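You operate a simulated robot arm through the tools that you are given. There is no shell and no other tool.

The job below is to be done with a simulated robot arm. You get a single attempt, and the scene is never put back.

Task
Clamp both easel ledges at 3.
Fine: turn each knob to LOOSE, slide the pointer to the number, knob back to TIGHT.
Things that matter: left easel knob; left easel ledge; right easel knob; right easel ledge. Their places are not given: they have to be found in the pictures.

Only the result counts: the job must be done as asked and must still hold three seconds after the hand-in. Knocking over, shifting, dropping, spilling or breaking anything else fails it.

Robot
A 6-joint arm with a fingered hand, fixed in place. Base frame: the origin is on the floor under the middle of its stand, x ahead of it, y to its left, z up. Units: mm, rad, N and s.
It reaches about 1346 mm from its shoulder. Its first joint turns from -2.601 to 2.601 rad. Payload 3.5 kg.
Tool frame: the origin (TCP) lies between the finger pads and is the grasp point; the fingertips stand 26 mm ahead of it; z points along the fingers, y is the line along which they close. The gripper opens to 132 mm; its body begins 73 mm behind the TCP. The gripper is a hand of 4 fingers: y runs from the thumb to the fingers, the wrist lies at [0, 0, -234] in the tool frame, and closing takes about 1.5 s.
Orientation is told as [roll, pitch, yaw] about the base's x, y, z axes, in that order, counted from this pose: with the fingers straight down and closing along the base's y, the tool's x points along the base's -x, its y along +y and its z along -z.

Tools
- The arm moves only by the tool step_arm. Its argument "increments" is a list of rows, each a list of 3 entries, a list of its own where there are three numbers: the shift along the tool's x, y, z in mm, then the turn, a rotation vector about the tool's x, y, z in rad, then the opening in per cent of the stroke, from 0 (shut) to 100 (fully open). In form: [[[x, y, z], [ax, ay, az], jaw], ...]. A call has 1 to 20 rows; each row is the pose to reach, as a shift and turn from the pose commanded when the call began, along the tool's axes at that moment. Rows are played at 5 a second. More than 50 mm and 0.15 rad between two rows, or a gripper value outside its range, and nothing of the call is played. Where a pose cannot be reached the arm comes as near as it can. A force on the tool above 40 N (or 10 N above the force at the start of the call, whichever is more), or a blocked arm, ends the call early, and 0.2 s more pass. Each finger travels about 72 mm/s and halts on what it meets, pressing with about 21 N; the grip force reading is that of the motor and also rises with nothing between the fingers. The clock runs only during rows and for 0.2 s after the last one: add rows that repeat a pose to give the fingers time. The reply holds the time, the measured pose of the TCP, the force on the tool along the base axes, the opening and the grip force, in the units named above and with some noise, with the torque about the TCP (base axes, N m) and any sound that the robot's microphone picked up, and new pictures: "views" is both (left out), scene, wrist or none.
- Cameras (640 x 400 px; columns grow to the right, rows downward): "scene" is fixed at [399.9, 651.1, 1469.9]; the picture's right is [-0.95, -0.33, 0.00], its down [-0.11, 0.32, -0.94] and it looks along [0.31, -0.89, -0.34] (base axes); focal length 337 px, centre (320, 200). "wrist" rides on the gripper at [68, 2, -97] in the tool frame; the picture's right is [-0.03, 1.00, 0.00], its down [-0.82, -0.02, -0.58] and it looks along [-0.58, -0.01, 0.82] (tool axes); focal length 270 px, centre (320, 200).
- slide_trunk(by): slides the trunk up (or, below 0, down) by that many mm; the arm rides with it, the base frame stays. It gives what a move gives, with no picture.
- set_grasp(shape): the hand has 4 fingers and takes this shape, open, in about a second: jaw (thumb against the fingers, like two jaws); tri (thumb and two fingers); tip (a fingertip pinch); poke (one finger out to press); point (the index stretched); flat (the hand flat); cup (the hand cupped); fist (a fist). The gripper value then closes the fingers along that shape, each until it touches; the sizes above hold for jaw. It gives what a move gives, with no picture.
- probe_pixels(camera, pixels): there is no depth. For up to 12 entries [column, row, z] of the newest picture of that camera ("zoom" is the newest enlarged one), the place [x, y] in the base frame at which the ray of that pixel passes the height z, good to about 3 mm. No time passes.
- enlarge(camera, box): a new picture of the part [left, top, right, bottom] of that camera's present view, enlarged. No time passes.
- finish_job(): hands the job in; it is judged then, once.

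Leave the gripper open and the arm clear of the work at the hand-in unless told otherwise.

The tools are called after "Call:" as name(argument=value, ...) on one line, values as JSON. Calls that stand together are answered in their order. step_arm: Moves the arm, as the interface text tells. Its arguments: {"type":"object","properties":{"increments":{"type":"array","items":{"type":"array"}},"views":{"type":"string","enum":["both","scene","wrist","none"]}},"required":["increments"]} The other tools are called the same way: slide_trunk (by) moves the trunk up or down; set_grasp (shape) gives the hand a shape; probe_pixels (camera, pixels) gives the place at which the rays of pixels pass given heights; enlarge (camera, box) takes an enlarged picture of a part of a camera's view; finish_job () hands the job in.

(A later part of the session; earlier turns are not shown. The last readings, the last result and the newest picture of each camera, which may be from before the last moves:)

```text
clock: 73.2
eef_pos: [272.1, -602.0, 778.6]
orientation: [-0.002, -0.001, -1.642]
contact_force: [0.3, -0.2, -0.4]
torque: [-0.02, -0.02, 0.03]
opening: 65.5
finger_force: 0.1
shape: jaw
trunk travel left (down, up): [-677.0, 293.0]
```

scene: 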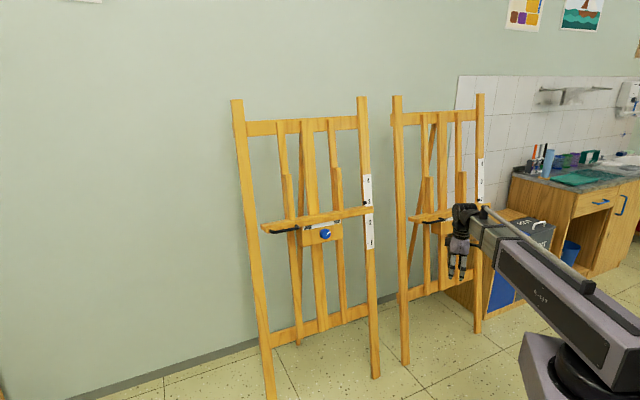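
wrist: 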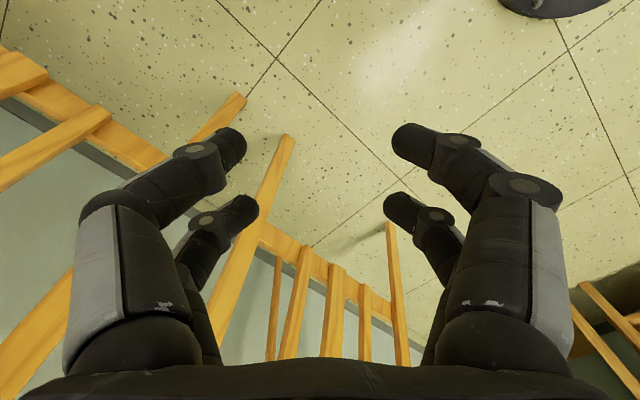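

The roll worked (yaw now -1.64). Now I'll tip the hand up toward the green easel's face while swinging to about 250 mm in front of its knob.

Call:
step_arm(increments=[[[-19.3, -2.7, -1.2], [-0.0961, -0.0359, 0.0422], 50], [[-39.4, -6.1, -4.9], [-0.1922, -0.0719, 0.0844], 50], [[-60.2, -10.3, -11], [-0.2883, -0.1078, 0.1266], 50], [[-81.7, -15.7, -19.4], [-0.3843, -0.1437, 0.1688], 50], [[-103.6, -22.5, -30], [-0.4804, -0.1796, 0.211], 50], [[-125.8, -30.9, -42.7], [-0.5765, -0.2156, 0.2532], 50], [[-148.1, -41.1, -57.4], [-0.6726, -0.2515, 0.2955], 50], [[-170.5, -53.2, -73.8], [-0.7687, -0.2874, 0.3377], 50], [[-192.8, -67.6, -91.7], [-0.8648, -0.3234, 0.3799], 50], [[-214.8, -84.3, -111], [-0.9609, -0.3593, 0.4221], 50], [[-236.4, -103.4, -131.4], [-1.0569, -0.3952, 0.4643], 50], [[-257.4, -124.8, -152.6], [-1.153, -0.4311, 0.5065], 50], [[-277.8, -148.8, -174.4], [-1.2491, -0.4671, 0.5487], 50], [[-297.3, -175.4, -196.6], [-1.3452, -0.503, 0.5909], 50], [[-297.3, -175.4, -196.6], [-1.3452, -0.503, 0.5909], 50]], views="both")

```text
clock: 76.4
eef_pos: [79.3, -887.1, 974.2]
orientation: [1.412, -0.002, -2.356]
contact_force: [0.6, 0.0, 0.4]
torque: [0.0, -0.01, 0.02]
opening: 65.7
finger_force: 0.0
shape: jaw
out of reach, approached as far as the arm can: row 6, 7
trunk travel left (down, up): [-677.0, 293.0]
```

scene: 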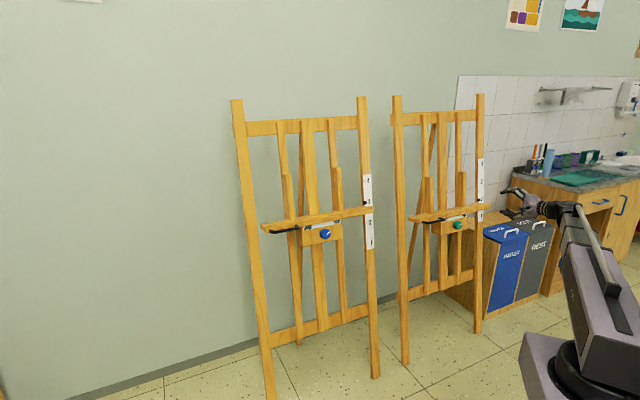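
wrist: 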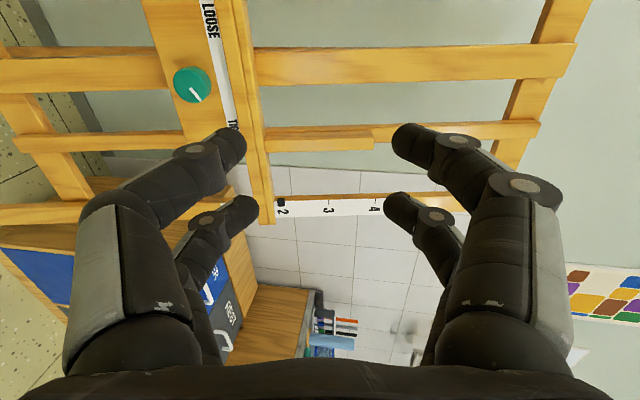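

I'm now facing the green easel: knob at (193,85) in the wrist picture, where picture-right is up and picture-down is the TIGHT side. I'll enlarge to measure its alignment and pointer.

Call:
enlarge(camera="wrist", box=[130, 0, 320, 130])

Call:
enlarge(camera="wrist", box=[200, 160, 420, 260])

```text
3.08 times, centred on (225, 65) of wrist
```

zoom: 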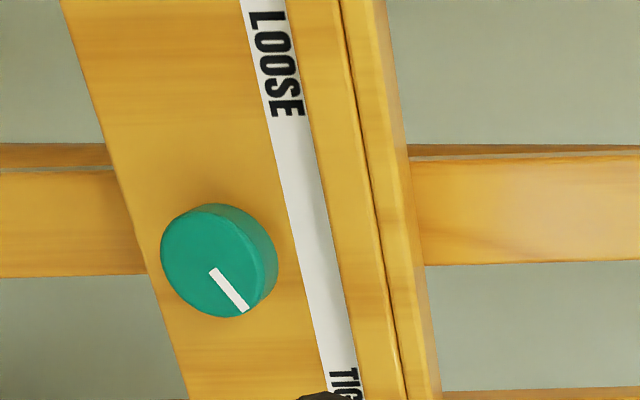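

```text
2.91 times, centred on (310, 210) of wrist
```

zoom: 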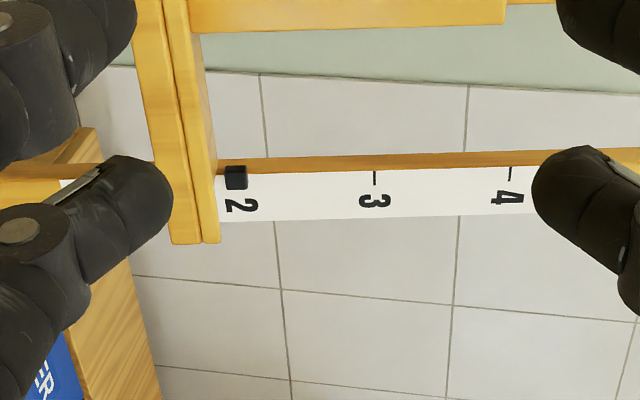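

The vanishing point says this easel's ledge runs at about 43.5°, like the blue one, so I'm within 2°. I'll triangulate the green knob with both cameras.

Call:
enlarge(camera="scene", box=[430, 200, 490, 250])

Call:
probe_pixels(camera="wrist", pixels=[[189.6, 84.8, 760], [189.6, 84.8, 770], [189.6, 84.8, 780]])

```text
8.00 times, centred on (460, 225) of scene
```

zoom: 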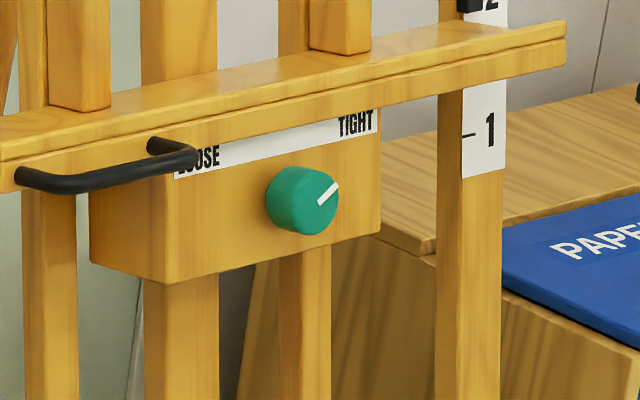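

```text
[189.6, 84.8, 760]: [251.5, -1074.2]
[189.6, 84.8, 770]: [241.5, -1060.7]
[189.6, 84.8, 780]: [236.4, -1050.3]
```

Call:
probe_pixels(camera="scene", pixels=[[459.1, 225.5, 760], [459.1, 225.5, 765], [459.1, 225.5, 770], [459.1, 225.5, 775], [459.1, 225.5, 780]])

```text
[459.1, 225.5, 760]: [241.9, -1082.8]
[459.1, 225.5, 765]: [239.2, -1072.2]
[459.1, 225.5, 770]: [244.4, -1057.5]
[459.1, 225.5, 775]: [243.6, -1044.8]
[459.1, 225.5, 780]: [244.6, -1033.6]
```

The green knob front is at about (243,-1063,768). I'll lower the trunk 204 mm to knob height while staying 250 mm in front.

Call:
slide_trunk(by=-204)

```text
clock: 78.6
eef_pos: [79.0, -886.8, 771.1]
orientation: [1.411, -0.001, -2.353]
contact_force: [-0.1, 1.2, -0.2]
torque: [-0.02, -0.02, -0.01]
opening: 65.7
finger_force: 0.2
shape: jaw
trunk travel left (down, up): [-473.0, 497.0]
```

Now I'll advance to about 65 mm in front of the green knob, rolling +0.65 rad to the TIGHT-side starting angle and narrowing the fingers to 36% so they'll clear the ledge.

Call:
step_arm(increments=[[[-1.5, 5.6, 34.7], [-0.0017, -0.005, 0.131], 36], [[-2.9, 11.2, 69.3], [-0.0034, -0.0099, 0.262], 36], [[-4.4, 16.9, 104], [-0.005, -0.0149, 0.392], 36], [[-5.8, 22.5, 138.6], [-0.0067, -0.0198, 0.523], 36], [[-7.3, 28.1, 173.3], [-0.0084, -0.0248, 0.654], 36], [[-7.3, 28.1, 173.3], [-0.0084, -0.0248, 0.654], 36]], views="both")

Call:
enlarge(camera="wrist", box=[200, 60, 440, 210])

```text
clock: 80.0
eef_pos: [198.2, -1014.9, 770.2]
orientation: [1.369, 0.637, -2.503]
contact_force: [0.0, -0.4, -0.1]
torque: [-0.03, 0.04, 0.0]
opening: 48.0
finger_force: 0.1
shape: jaw
trunk travel left (down, up): [-473.0, 497.0]
```

scene: 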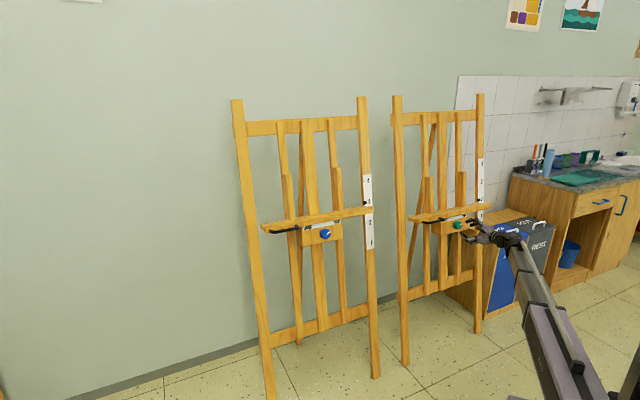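
wrist: 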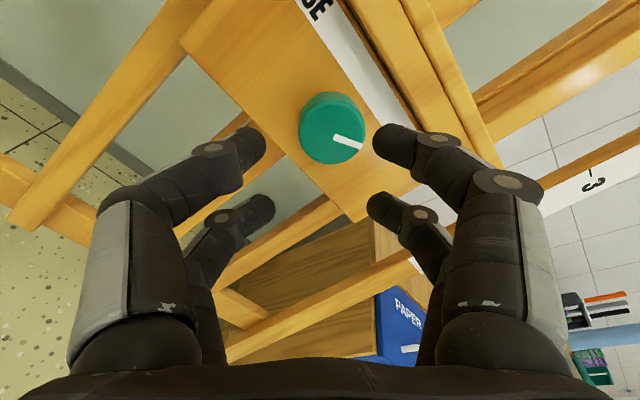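

```text
2.67 times, centred on (320, 135) of wrist
```

zoom: 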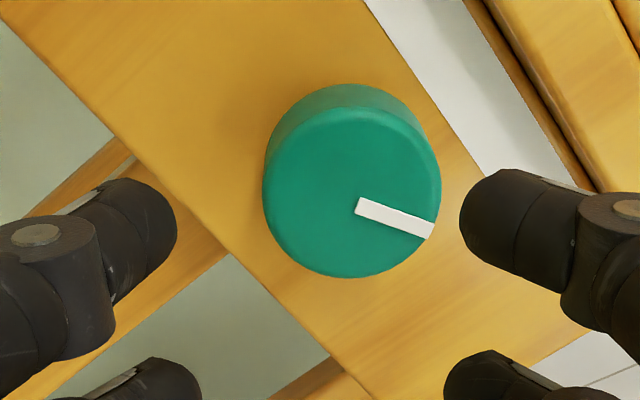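

The knob is aligned, about 64 mm ahead and slightly off-centre. I'll advance 70% of the way with the correction and re-check.

Call:
slide_trunk(by=1)

Call:
step_arm(increments=[[[1.5, 2.6, 18.6], [0, 0, 0], 36], [[3.06, 5.25, 37.2], [0, 0, 0], 36], [[3.06, 5.25, 37.2], [0, 0, 0], 36]], views="both")

Call:
enlarge(camera="wrist", box=[200, 90, 440, 240])

Call:
enlarge(camera="scene", box=[430, 190, 500, 250])

```text
clock: 80.5
eef_pos: [197.6, -1015.3, 771.8]
orientation: [1.371, 0.639, -2.501]
contact_force: [-0.6, 0.0, 0.0]
torque: [-0.02, 0.01, -0.01]
opening: 48.0
finger_force: 0.0
shape: jaw
trunk travel left (down, up): [-474.0, 496.0]
```

```text
clock: 81.3
eef_pos: [223.5, -1043.1, 772.3]
orientation: [1.37, 0.638, -2.502]
contact_force: [0.5, 0.2, -0.3]
torque: [0.0, 0.04, -0.01]
opening: 47.9
finger_force: 0.0
shape: jaw
trunk travel left (down, up): [-474.0, 496.0]
```

scene: 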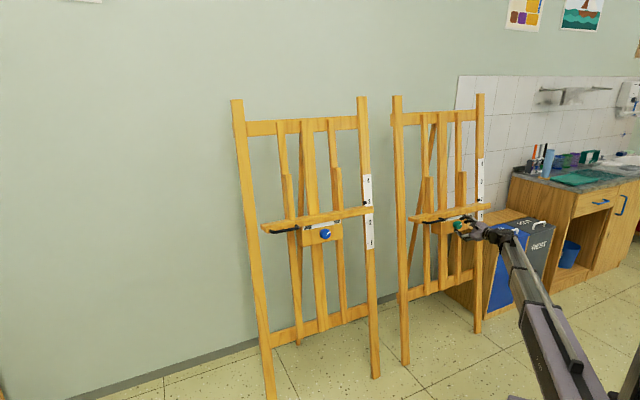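
wrist: 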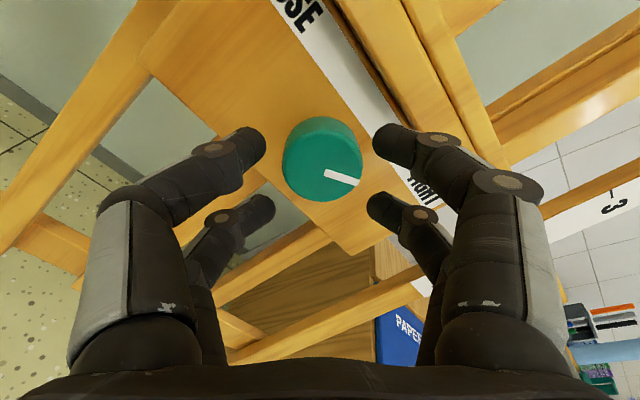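

```text
2.67 times, centred on (320, 165) of wrist
```

zoom: 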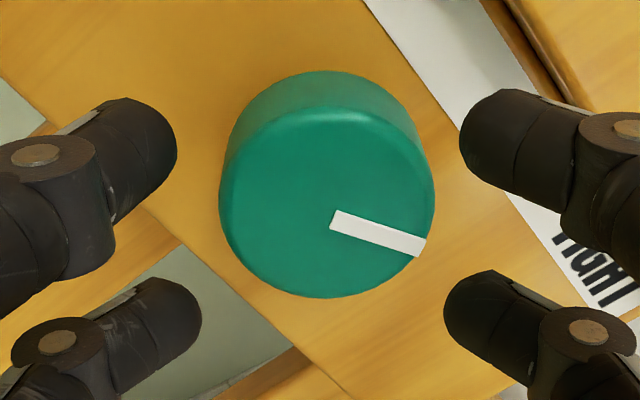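

```text
6.67 times, centred on (465, 220) of scene
```

zoom: 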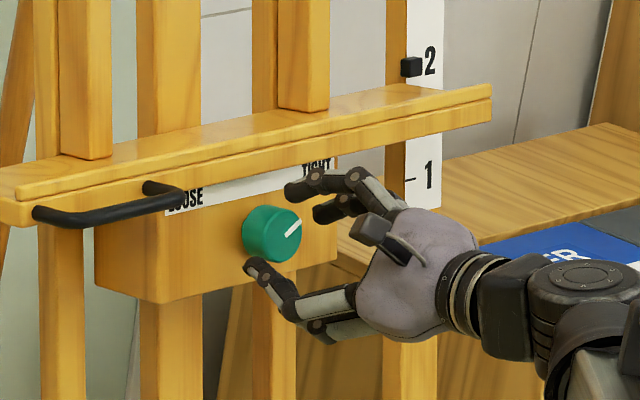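

Nearly there: about 16 mm more, with 2 mm of lateral correction. I'll do that, then check before closing.

Call:
step_arm(increments=[[[0.8, 1.0, 7.9], [0, 0, 0], 36], [[1.64, 1.96, 15.76], [0, 0, 0], 36], [[1.64, 1.96, 15.76], [0, 0, 0], 36]], views="both")

Call:
enlarge(camera="wrist", box=[200, 90, 440, 240])

Call:
enlarge(camera="scene", box=[435, 195, 495, 245])

```text
clock: 82.1
eef_pos: [236.1, -1053.7, 771.6]
orientation: [1.369, 0.637, -2.502]
contact_force: [-0.4, 0.0, 0.5]
torque: [-0.01, 0.01, -0.03]
opening: 47.7
finger_force: 0.1
shape: jaw
trunk travel left (down, up): [-474.0, 496.0]
```

scene: 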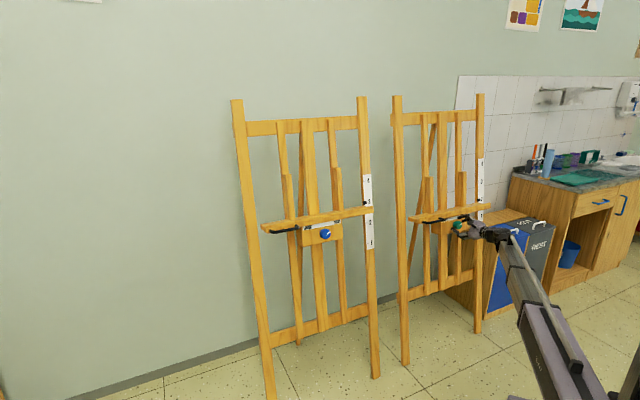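
wrist: 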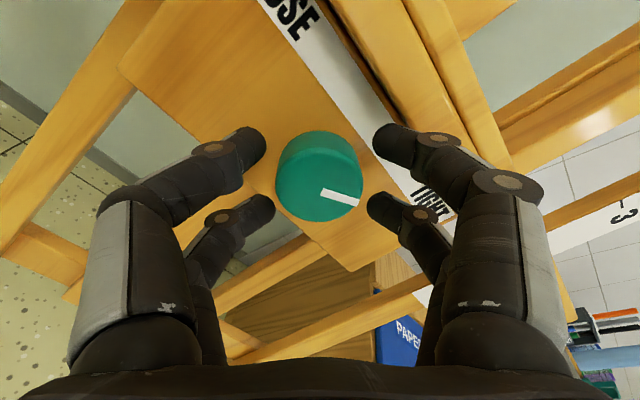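

```text
2.67 times, centred on (320, 165) of wrist
```

zoom: 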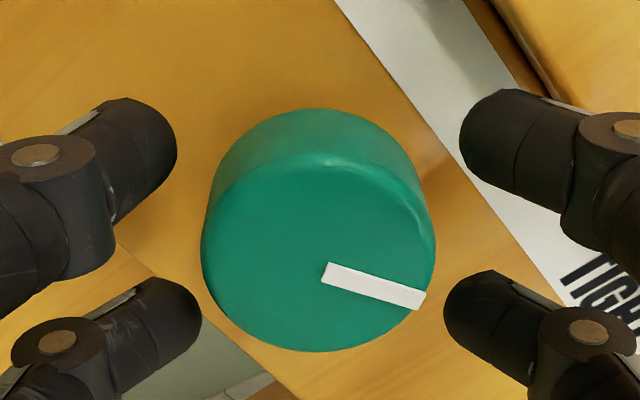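

```text
8.00 times, centred on (465, 220) of scene
```

zoom: 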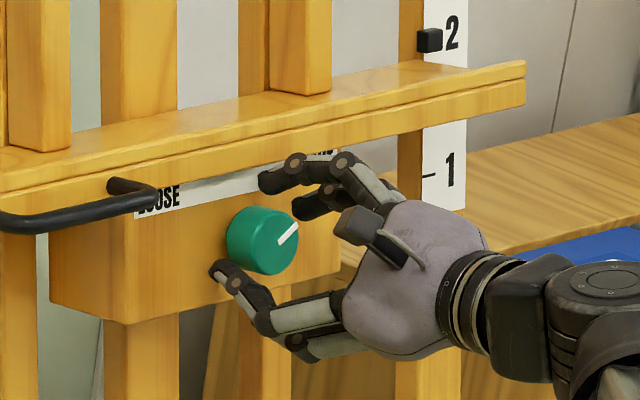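

The knob is centred between the fingers with no contact force, the same geometry as the blue one. Closing the fingers onto it.

Call:
step_arm(increments=[[[0, 0, 0], [0, 0, 0], 25], [[0, 0, 0], [0, 0, 0], 15], [[0, 0, 0], [0, 0, 0], 5], [[0, 0, 0], [0, 0, 0], 5], [[0, 0, 0], [0, 0, 0], 5], [[0, 0, 0], [0, 0, 0], 5]], views="wrist")

Call:
enlarge(camera="wrist", box=[200, 90, 440, 240])

Call:
enlarge(camera="scene", box=[465, 160, 500, 225])

```text
clock: 83.5
eef_pos: [234.8, -1054.9, 771.8]
orientation: [1.37, 0.64, -2.502]
contact_force: [2.2, -3.5, 0.3]
torque: [-0.01, -0.05, 0.0]
opening: 18.3
finger_force: 21.0
shape: jaw
trunk travel left (down, up): [-474.0, 496.0]
```

wrist: 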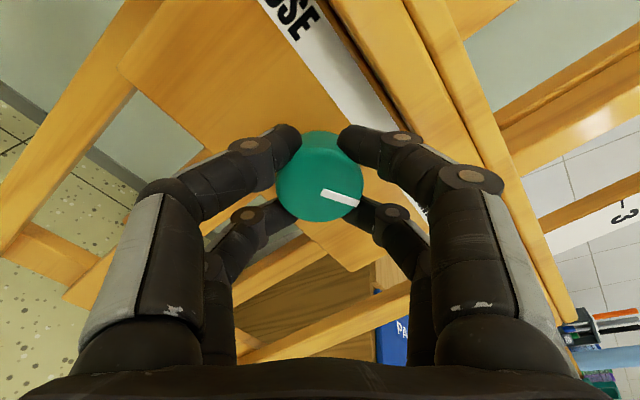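

```text
2.67 times, centred on (320, 165) of wrist
```

zoom: 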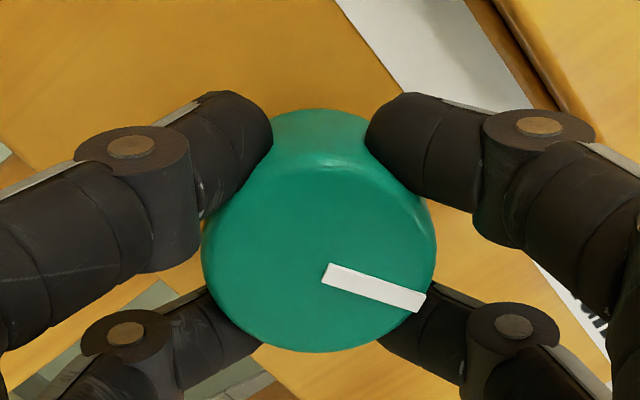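

```text
6.15 times, centred on (482, 192) of scene
```

zoom: 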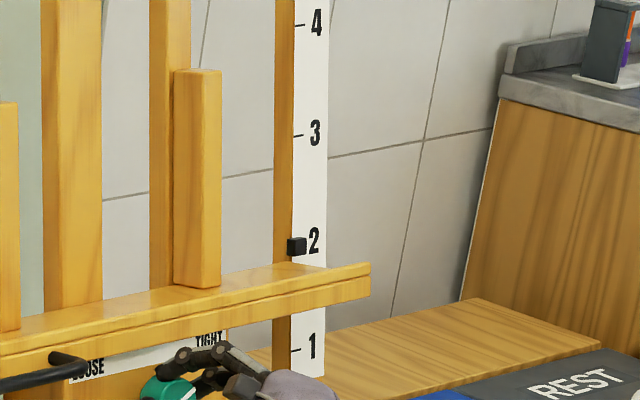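

A solid grip (18.3 mm opening, like the blue one). Reference in this 6.15× zoom: ticks 4/3/1 at y=26/136/350 and pointer at 246. Now I'll turn counter-clockwise -0.5 rad.

Call:
step_arm(increments=[[[0, 0, 0], [0, 0, -0.1], 5], [[0, 0, 0], [0, 0, -0.2], 5], [[0, 0, 0], [0, 0, -0.3], 5], [[0, 0, 0], [0, 0, -0.4], 5], [[0, 0, 0], [0, 0, -0.5], 5], [[0, 0, 0], [0, 0, -0.5], 5]], views="wrist")

```text
clock: 84.9
eef_pos: [234.8, -1055.2, 772.4]
orientation: [1.409, 0.145, -2.405]
contact_force: [2.3, 3.1, -2.7]
torque: [-0.01, -0.11, 0.19]
opening: 18.0
finger_force: 20.9
shape: jaw
trunk travel left (down, up): [-474.0, 496.0]
```

wrist: 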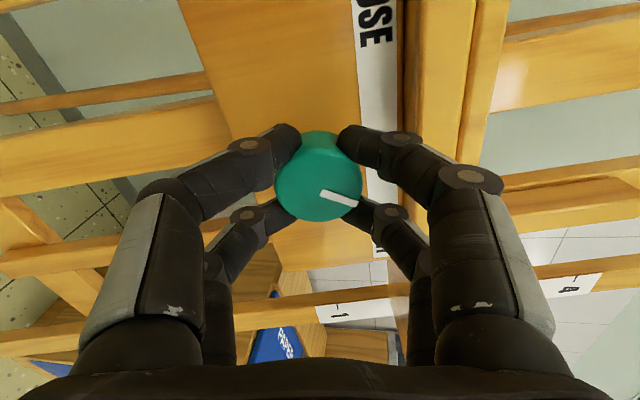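

Low forces and the mark is steady in the hand. Continuing -0.6 rad.

Call:
step_arm(increments=[[[0, 0, 0], [0, 0, -0.1], 5], [[0, 0, 0], [0, 0, -0.2], 5], [[0, 0, 0], [0, 0, -0.3], 5], [[0, 0, 0], [0, 0, -0.4], 5], [[0, 0, 0], [0, 0, -0.5], 5], [[0, 0, 0], [0, 0, -0.6], 5], [[0, 0, 0], [0, 0, -0.6], 5]], views="wrist")

Call:
enlarge(camera="scene", box=[465, 160, 500, 225])

```text
clock: 86.5
eef_pos: [235.1, -1053.9, 772.2]
orientation: [1.391, -0.449, -2.302]
contact_force: [4.3, 13.4, -3.8]
torque: [0.09, -0.04, 0.49]
opening: 18.0
finger_force: 20.7
shape: jaw
trunk travel left (down, up): [-474.0, 496.0]
```

wrist: 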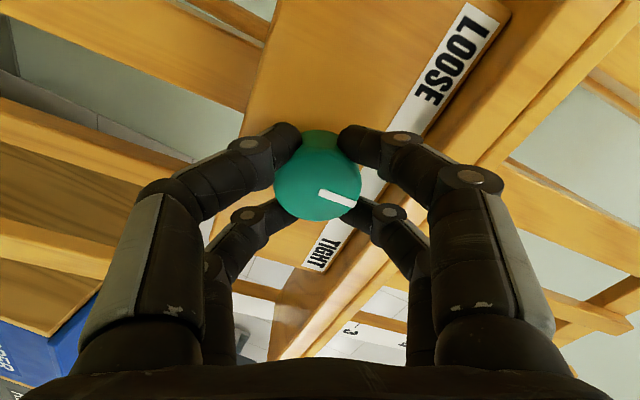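

```text
6.15 times, centred on (482, 192) of scene
```

zoom: 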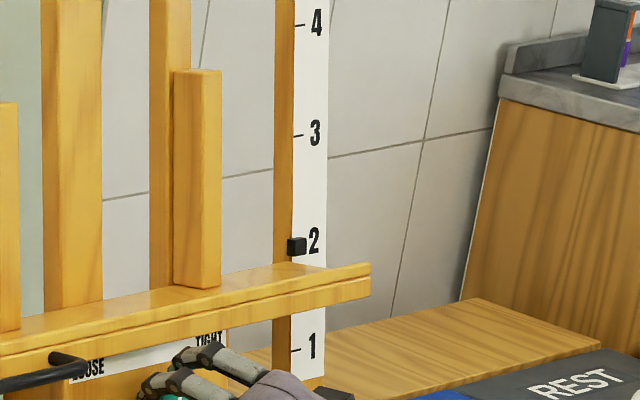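

The side force is 13 N toward the easel's left. I'll shift 1.7 mm left and 0.7 mm back, and check before turning on.

Call:
step_arm(increments=[[[0.8, 0.3, -0.35], [0, 0, 0], 5], [[1.58, 0.64, -0.69], [0, 0, 0], 5], [[1.58, 0.64, -0.69], [0, 0, 0], 5]], views="none")

```text
clock: 87.3
eef_pos: [235.3, -1053.7, 771.6]
orientation: [1.392, -0.447, -2.306]
contact_force: [6.0, -4.3, 0.5]
torque: [-0.05, -0.08, 0.21]
opening: 17.9
finger_force: 20.8
shape: jaw
trunk travel left (down, up): [-474.0, 496.0]
```

Relieved. Continuing the turn -0.5 rad with a small inward correction.

Call:
step_arm(increments=[[[0.1, 0.1, 0.4], [0, 0, -0.1], 5], [[0.2, 0.1, 0.4], [0, 0, -0.2], 5], [[0.3, 0.15, 0.4], [0, 0, -0.3], 5], [[0.4, 0.2, 0.4], [0, 0, -0.4], 5], [[0.5, 0.25, 0.4], [0, 0, -0.5], 5], [[0.5, 0.25, 0.4], [0, 0, -0.5], 5]], views="wrist")

Call:
enlarge(camera="scene", box=[465, 160, 500, 225])

```text
clock: 88.7
eef_pos: [235.9, -1053.2, 770.7]
orientation: [1.297, -0.935, -2.159]
contact_force: [-2.0, 1.1, -3.3]
torque: [0.05, -0.02, 0.22]
opening: 17.8
finger_force: 21.2
shape: jaw
trunk travel left (down, up): [-474.0, 496.0]
```

wrist: 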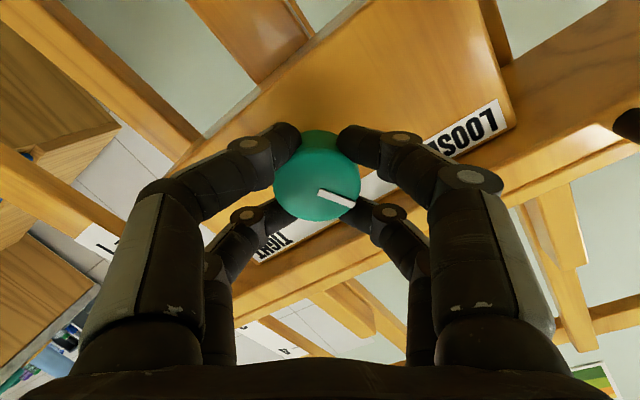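

```text
6.15 times, centred on (482, 192) of scene
```

zoom: 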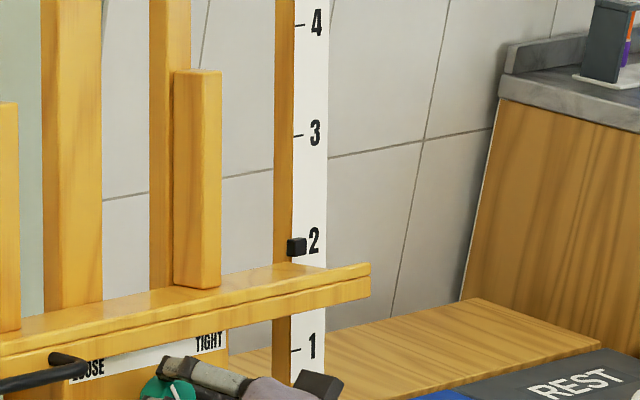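

Forces are tiny and the total is now -1.6 rad. Turning the last -0.35 rad to LOOSE.

Call:
step_arm(increments=[[[0, 0, 0], [0, 0, -0.1], 5], [[0, 0, 0], [0, 0, -0.2], 5], [[0, 0, 0], [0, 0, -0.3], 5], [[0, 0, 0], [0, 0, -0.35], 5], [[0, 0, 0], [0, 0, -0.35], 5]], views="both")

Call:
enlarge(camera="scene", box=[465, 160, 500, 225])

Call:
enlarge(camera="wrist", box=[200, 90, 440, 240])

```text
clock: 89.9
eef_pos: [235.7, -1052.9, 770.2]
orientation: [1.016, -1.258, -1.85]
contact_force: [-7.3, 5.3, -8.3]
torque: [0.19, 0.06, 0.25]
opening: 17.9
finger_force: 21.2
shape: jaw
trunk travel left (down, up): [-474.0, 496.0]
```

scene: 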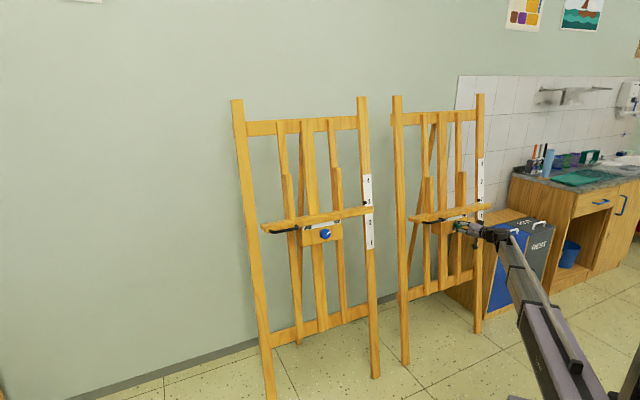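
wrist: 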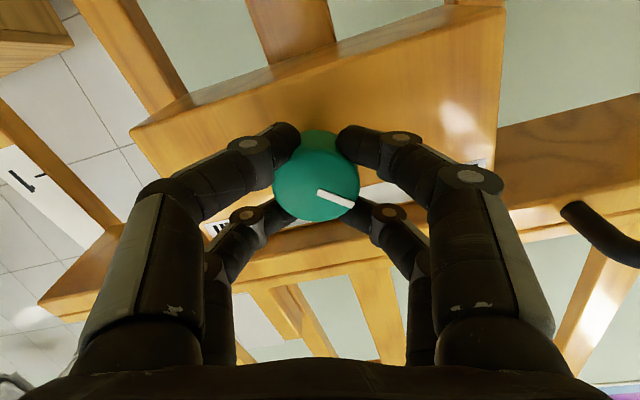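

```text
6.15 times, centred on (482, 192) of scene
```

zoom: 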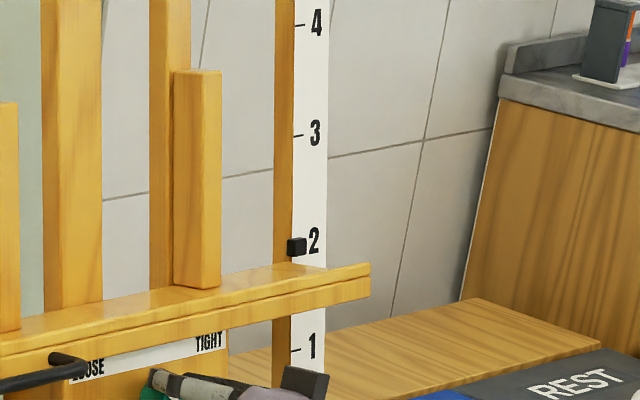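

```text
2.67 times, centred on (320, 165) of wrist
```

zoom: 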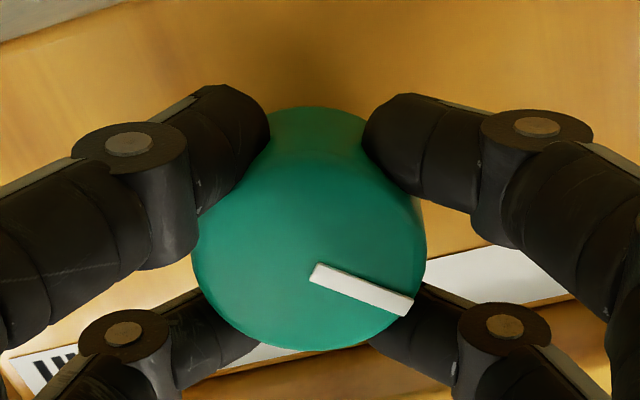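

The knob mark now sits about 62° toward LOOSE. I'll lift 10 mm to see whether the ledge slides.

Call:
slide_trunk(by=10)

Call:
enlarge(camera="scene", box=[465, 160, 500, 225])

```text
clock: 90.5
eef_pos: [237.2, -1054.8, 780.9]
orientation: [1.027, -1.258, -1.857]
contact_force: [0.6, -7.8, -3.0]
torque: [0.05, 0.0, 0.08]
opening: 18.0
finger_force: 21.4
shape: jaw
trunk travel left (down, up): [-484.0, 486.0]
```

```text
6.15 times, centred on (482, 192) of scene
```

zoom: 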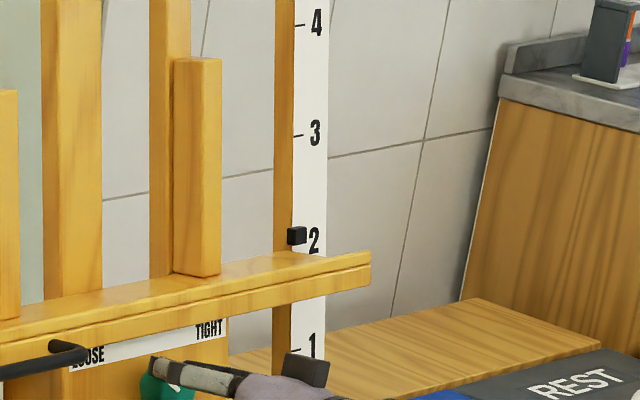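

It slides (pointer 246→235.5). It needs about 89 mm more, so I'll repeat the lift-and-compensate pattern: inward, then +20 mm.

Call:
step_arm(increments=[[[-0.2, 0.05, 1.3], [0, 0, 0], 5], [[-0.4, 0.1, 2.6], [0, 0, 0], 5]], views="none")

Call:
slide_trunk(by=20)

Call:
step_arm(increments=[[[-0.25, 0.07, 1.63], [0, 0, 0], 5], [[-0.5, 0.14, 3.26], [0, 0, 0], 5]], views="none")

Call:
slide_trunk(by=20)

Call:
step_arm(increments=[[[-0.25, 0.07, 1.63], [0, 0, 0], 5], [[-0.5, 0.14, 3.26], [0, 0, 0], 5]], views="scene")

```text
clock: 91.1
eef_pos: [238.4, -1055.1, 780.9]
orientation: [1.02, -1.258, -1.85]
contact_force: [-8.9, 5.7, -7.5]
torque: [0.18, 0.1, 0.25]
opening: 18.2
finger_force: 20.6
shape: jaw
trunk travel left (down, up): [-484.0, 486.0]
```

```text
clock: 91.8
eef_pos: [239.2, -1056.6, 801.0]
orientation: [1.026, -1.26, -1.862]
contact_force: [5.4, -9.8, -0.9]
torque: [0.01, 0.0, 0.05]
opening: 17.8
finger_force: 21.4
shape: jaw
trunk travel left (down, up): [-504.0, 466.0]
```

```text
clock: 92.4
eef_pos: [239.6, -1057.2, 801.5]
orientation: [1.021, -1.26, -1.852]
contact_force: [-5.9, 0.3, -3.5]
torque: [0.07, 0.04, 0.14]
opening: 17.5
finger_force: 20.8
shape: jaw
trunk travel left (down, up): [-504.0, 466.0]
```

```text
clock: 93.0
eef_pos: [242.3, -1058.4, 820.3]
orientation: [1.025, -1.258, -1.859]
contact_force: [4.8, -13.3, -2.9]
torque: [0.04, -0.04, -0.02]
opening: 17.2
finger_force: 20.7
shape: jaw
trunk travel left (down, up): [-524.0, 446.0]
```

```text
clock: 93.6
eef_pos: [242.1, -1058.1, 820.9]
orientation: [1.02, -1.258, -1.852]
contact_force: [-4.2, -1.5, -4.9]
torque: [0.11, 0.01, 0.17]
opening: 17.4
finger_force: 21.0
shape: jaw
trunk travel left (down, up): [-524.0, 446.0]
```

scene: 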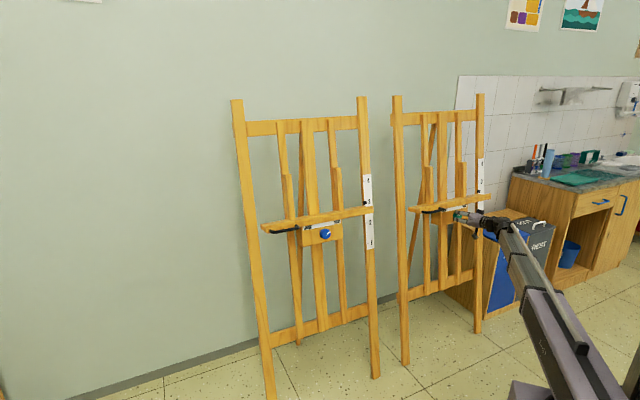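

Smooth. Continuing: +20 mm, compensate (with a touch right), then +12 mm and look.

Call:
slide_trunk(by=20)

Call:
step_arm(increments=[[[-0.35, -0.25, 1.63], [0, 0, 0], 5], [[-0.7, -0.5, 3.4], [0, 0, 0], 5]], views="none")

Call:
slide_trunk(by=15)

Call:
step_arm(increments=[[[-0.2, 0.05, 1.3], [0, 0, 0], 5], [[-0.3, 0.08, 1.9], [0, 0, 0], 5]], views="none")

Call:
enlarge(camera="scene", box=[465, 160, 500, 225])

```text
clock: 94.3
eef_pos: [244.8, -1062.5, 839.3]
orientation: [1.026, -1.256, -1.856]
contact_force: [7.9, -14.5, -2.9]
torque: [0.03, 0.02, 0.05]
opening: 17.0
finger_force: 20.9
shape: jaw
trunk travel left (down, up): [-544.0, 426.0]
```

```text
clock: 94.9
eef_pos: [244.6, -1060.6, 840.4]
orientation: [1.017, -1.261, -1.848]
contact_force: [-0.2, 1.6, -6.8]
torque: [0.13, 0.01, 0.31]
opening: 17.5
finger_force: 20.9
shape: jaw
trunk travel left (down, up): [-544.0, 426.0]
```

```text
clock: 95.5
eef_pos: [246.7, -1063.3, 855.7]
orientation: [1.023, -1.259, -1.854]
contact_force: [9.3, -5.8, -4.4]
torque: [0.05, 0.0, 0.23]
opening: 17.1
finger_force: 21.0
shape: jaw
trunk travel left (down, up): [-559.0, 411.0]
```

```text
clock: 96.1
eef_pos: [246.5, -1062.8, 854.9]
orientation: [1.018, -1.259, -1.849]
contact_force: [4.0, 4.3, -7.2]
torque: [0.15, 0.04, 0.39]
opening: 17.1
finger_force: 20.7
shape: jaw
trunk travel left (down, up): [-559.0, 411.0]
```

```text
6.15 times, centred on (482, 192) of scene
```

zoom: 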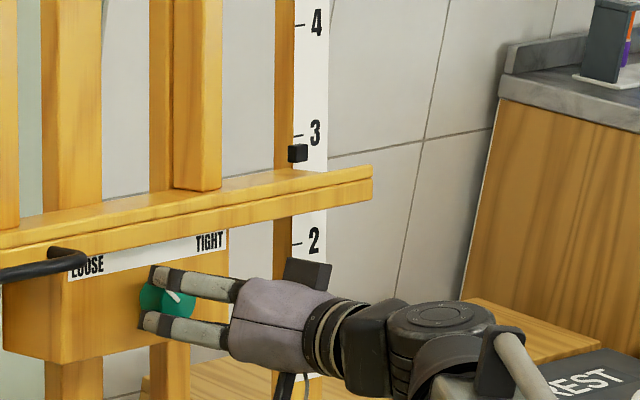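

The pointer is at y=153 with tick 3 at 136, so about 12 mm remain after parallax. I'll lift 11 mm more, with compensation.

Call:
step_arm(increments=[[[-0.1, 0.3, 1.0], [0, 0, 0], 5]], views="none")

Call:
slide_trunk(by=11)

Call:
step_arm(increments=[[[-0.1, 0.03, 0.8], [0, 0, 0], 5], [[-0.1, 0.03, 0.8], [0, 0, 0], 5]], views="both")

Call:
enlarge(camera="scene", box=[465, 160, 500, 225])

Call:
enlarge(camera="wrist", box=[200, 90, 440, 240])

```text
clock: 96.5
eef_pos: [246.4, -1063.2, 855.5]
orientation: [1.017, -1.257, -1.852]
contact_force: [-0.5, 12.7, -9.7]
torque: [0.25, 0.11, 0.52]
opening: 17.1
finger_force: 20.8
shape: jaw
trunk travel left (down, up): [-559.0, 411.0]
```

```text
clock: 97.1
eef_pos: [247.7, -1064.8, 868.4]
orientation: [1.028, -1.258, -1.859]
contact_force: [7.4, 2.4, -2.5]
torque: [0.12, 0.02, 0.43]
opening: 17.3
finger_force: 21.0
shape: jaw
trunk travel left (down, up): [-570.0, 400.0]
```

```text
clock: 97.7
eef_pos: [247.9, -1064.6, 868.8]
orientation: [1.023, -1.26, -1.856]
contact_force: [6.1, 4.2, -1.7]
torque: [0.11, -0.02, 0.42]
opening: 17.3
finger_force: 21.3
shape: jaw
trunk travel left (down, up): [-570.0, 400.0]
```

scene: 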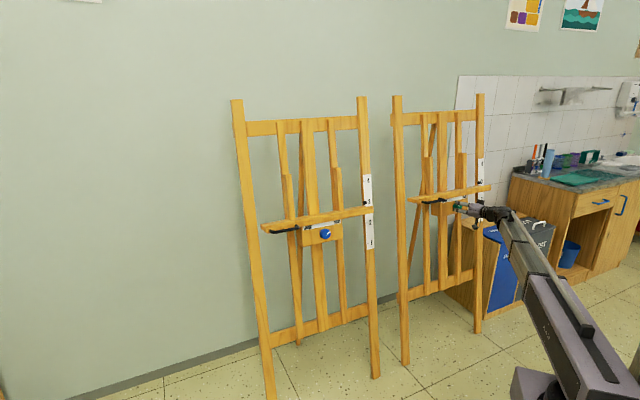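
wrist: 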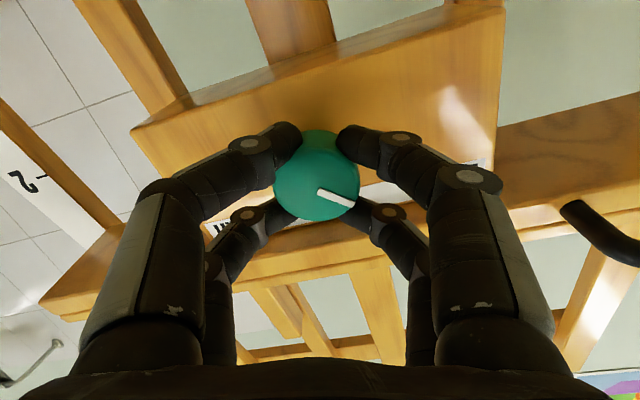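

```text
6.15 times, centred on (482, 192) of scene
```

zoom: 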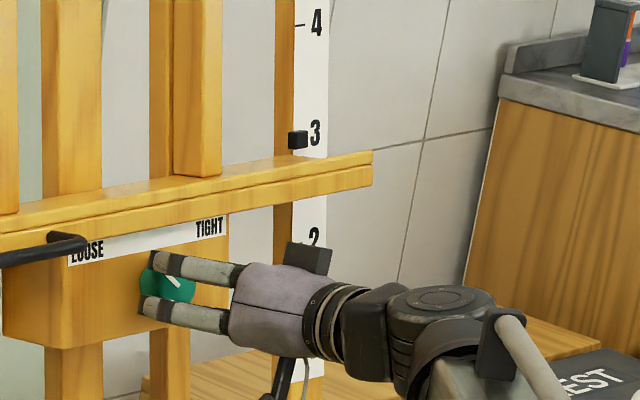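

```text
2.67 times, centred on (320, 165) of wrist
```

zoom: 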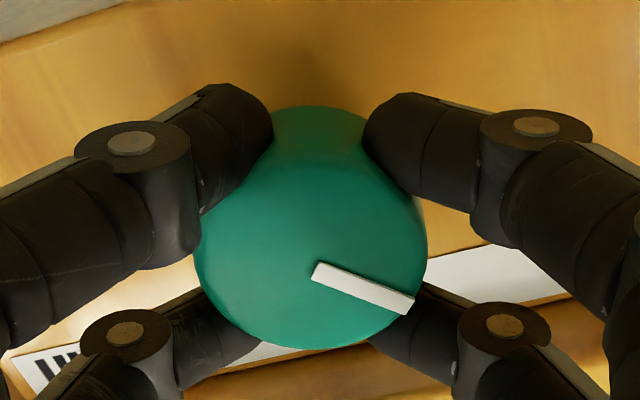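

The pointer sits about 3.2 mm below tick 3 in this view, which is the measured parallax, so it's on 3. Now I'll turn clockwise toward TIGHT, +0.5 rad first.

Call:
step_arm(increments=[[[0, 0, 0], [0, 0, 0.1], 5], [[0, 0, 0], [0, 0, 0.2], 5], [[0, 0, 0], [0, 0, 0.3], 5], [[0, 0, 0], [0, 0, 0.4], 5], [[0, 0, 0], [0, 0, 0.5], 5], [[0, 0, 0], [0, 0, 0.5], 5]], views="none")

Call:
enlarge(camera="scene", box=[465, 160, 500, 225])

```text
clock: 99.1
eef_pos: [247.0, -1066.2, 867.5]
orientation: [1.343, -0.787, -2.219]
contact_force: [5.7, -1.8, 0.5]
torque: [0.04, -0.04, 0.23]
opening: 16.9
finger_force: 20.9
shape: jaw
trunk travel left (down, up): [-570.0, 400.0]
```

```text
6.15 times, centred on (482, 192) of scene
```

zoom: 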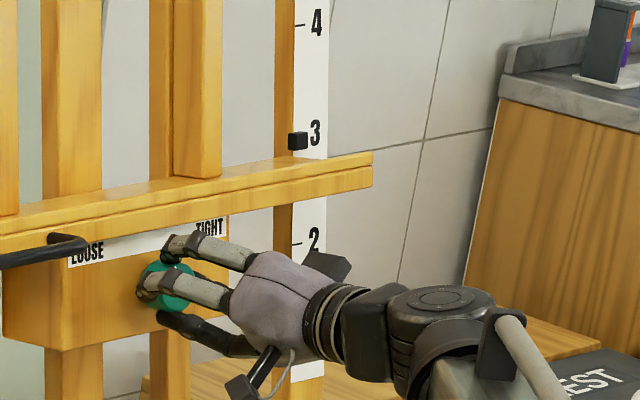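

Steady (pointer about 140.5). I'll nudge the trunk +1 mm and continue +0.5 rad.

Call:
slide_trunk(by=1)

Call:
step_arm(increments=[[[-0.1, -0.1, 0], [0, 0, 0.1], 5], [[-0.2, -0.2, 0], [0, 0, 0.2], 5], [[-0.3, -0.3, 0], [0, 0, 0.3], 5], [[-0.4, -0.4, 0], [0, 0, 0.4], 5], [[-0.5, -0.5, 0], [0, 0, 0.5], 5], [[-0.5, -0.5, 0], [0, 0, 0.5], 5]], views="none")

Call:
enlarge(camera="scene", box=[465, 160, 500, 225])

```text
clock: 99.6
eef_pos: [247.5, -1066.9, 868.5]
orientation: [1.337, -0.79, -2.215]
contact_force: [5.1, 1.0, -5.4]
torque: [0.15, 0.02, 0.25]
opening: 17.0
finger_force: 21.2
shape: jaw
trunk travel left (down, up): [-571.0, 399.0]
```

```text
clock: 101.0
eef_pos: [247.1, -1066.0, 868.6]
orientation: [1.403, -0.298, -2.333]
contact_force: [4.7, 4.6, -4.6]
torque: [0.17, 0.1, 0.22]
opening: 16.8
finger_force: 20.5
shape: jaw
trunk travel left (down, up): [-571.0, 399.0]
```

```text
6.15 times, centred on (482, 192) of scene
```

zoom: 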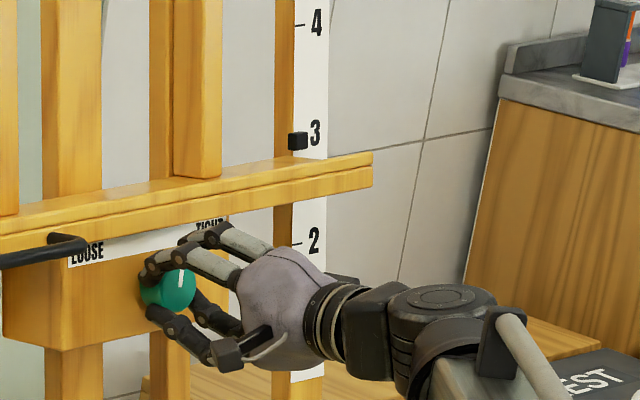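

Forces low, pointer steady at about 140.5. Continuing +0.5 rad.

Call:
step_arm(increments=[[[0, 0, 0], [0, 0, 0.1], 5], [[0, 0, 0], [0, 0, 0.2], 5], [[0, 0, 0], [0, 0, 0.3], 5], [[0, 0, 0], [0, 0, 0.4], 5], [[0, 0, 0], [0, 0, 0.5], 5], [[0, 0, 0], [0, 0, 0.5], 5]], views="wrist")

Call:
enlarge(camera="scene", box=[465, 160, 500, 225])

```text
clock: 102.4
eef_pos: [245.7, -1065.9, 867.5]
orientation: [1.407, 0.197, -2.417]
contact_force: [4.0, -4.8, -1.0]
torque: [0.11, 0.1, 0.04]
opening: 17.0
finger_force: 21.3
shape: jaw
trunk travel left (down, up): [-571.0, 399.0]
```

wrist: 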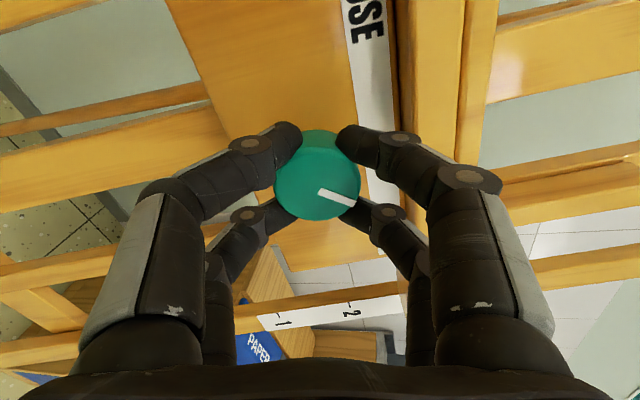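

```text
6.15 times, centred on (482, 192) of scene
```

zoom: 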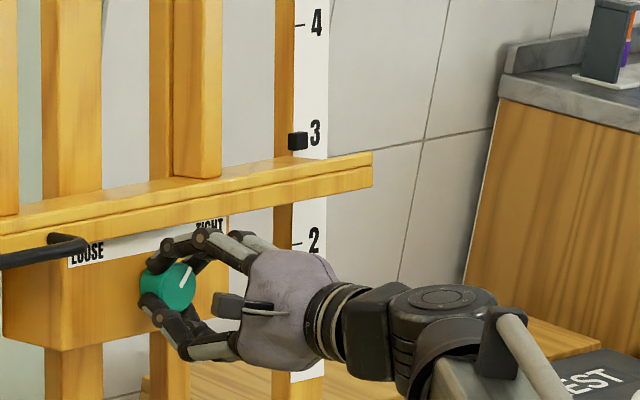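

Everything steady. The last +0.5 rad to TIGHT.

Call:
step_arm(increments=[[[0, 0, 0], [0, 0, 0.1], 5], [[0, 0, 0], [0, 0, 0.2], 5], [[0, 0, 0], [0, 0, 0.3], 5], [[0, 0, 0], [0, 0, 0.4], 5], [[0, 0, 0], [0, 0, 0.48], 5], [[0, 0, 0], [0, 0, 0.48], 5]], views="wrist")

Call:
enlarge(camera="wrist", box=[200, 90, 440, 240])

Call:
enlarge(camera="scene", box=[465, 160, 500, 225])

```text
clock: 103.8
eef_pos: [246.2, -1066.7, 866.6]
orientation: [1.362, 0.669, -2.514]
contact_force: [-4.6, -11.2, -2.7]
torque: [-0.03, 0.29, -0.17]
opening: 16.4
finger_force: 21.5
shape: jaw
trunk travel left (down, up): [-571.0, 399.0]
```

wrist: 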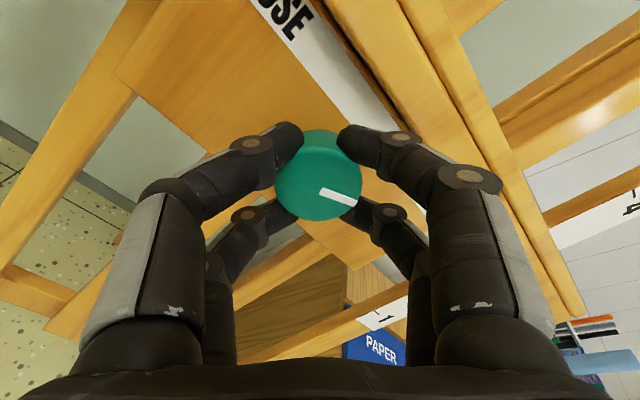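

```text
2.67 times, centred on (320, 165) of wrist
```

zoom: 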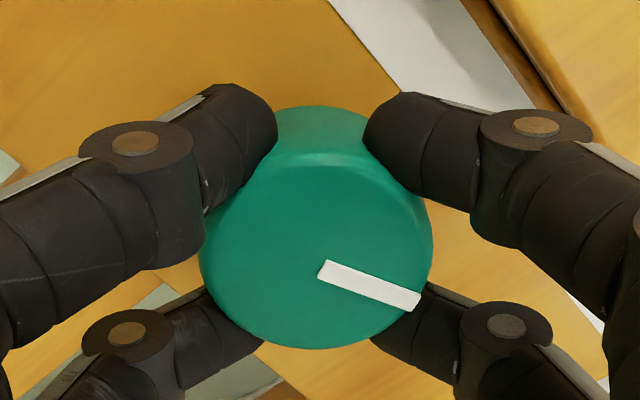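

```text
6.15 times, centred on (482, 192) of scene
```

zoom: 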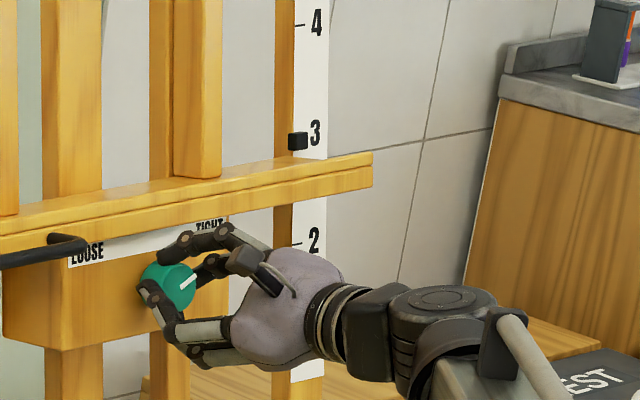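

The knob mark is back at the TIGHT side, slightly past its starting angle, with the pointer steady. I'll add +0.05 rad and ease off the 11 N side load before releasing.

Call:
step_arm(increments=[[[-0.5, 0.4, 0.2], [0, 0, 0.03], 5], [[-0.9, 0.8, 0.4], [0, 0, 0.05], 5], [[-0.9, 0.8, 0.4], [0, 0, 0.05], 5]], views="none")

```text
clock: 104.6
eef_pos: [247.0, -1067.2, 866.6]
orientation: [1.355, 0.715, -2.524]
contact_force: [-7.9, 1.5, -7.0]
torque: [-0.19, 0.68, 0.08]
opening: 16.7
finger_force: 21.4
shape: jaw
trunk travel left (down, up): [-571.0, 399.0]
```

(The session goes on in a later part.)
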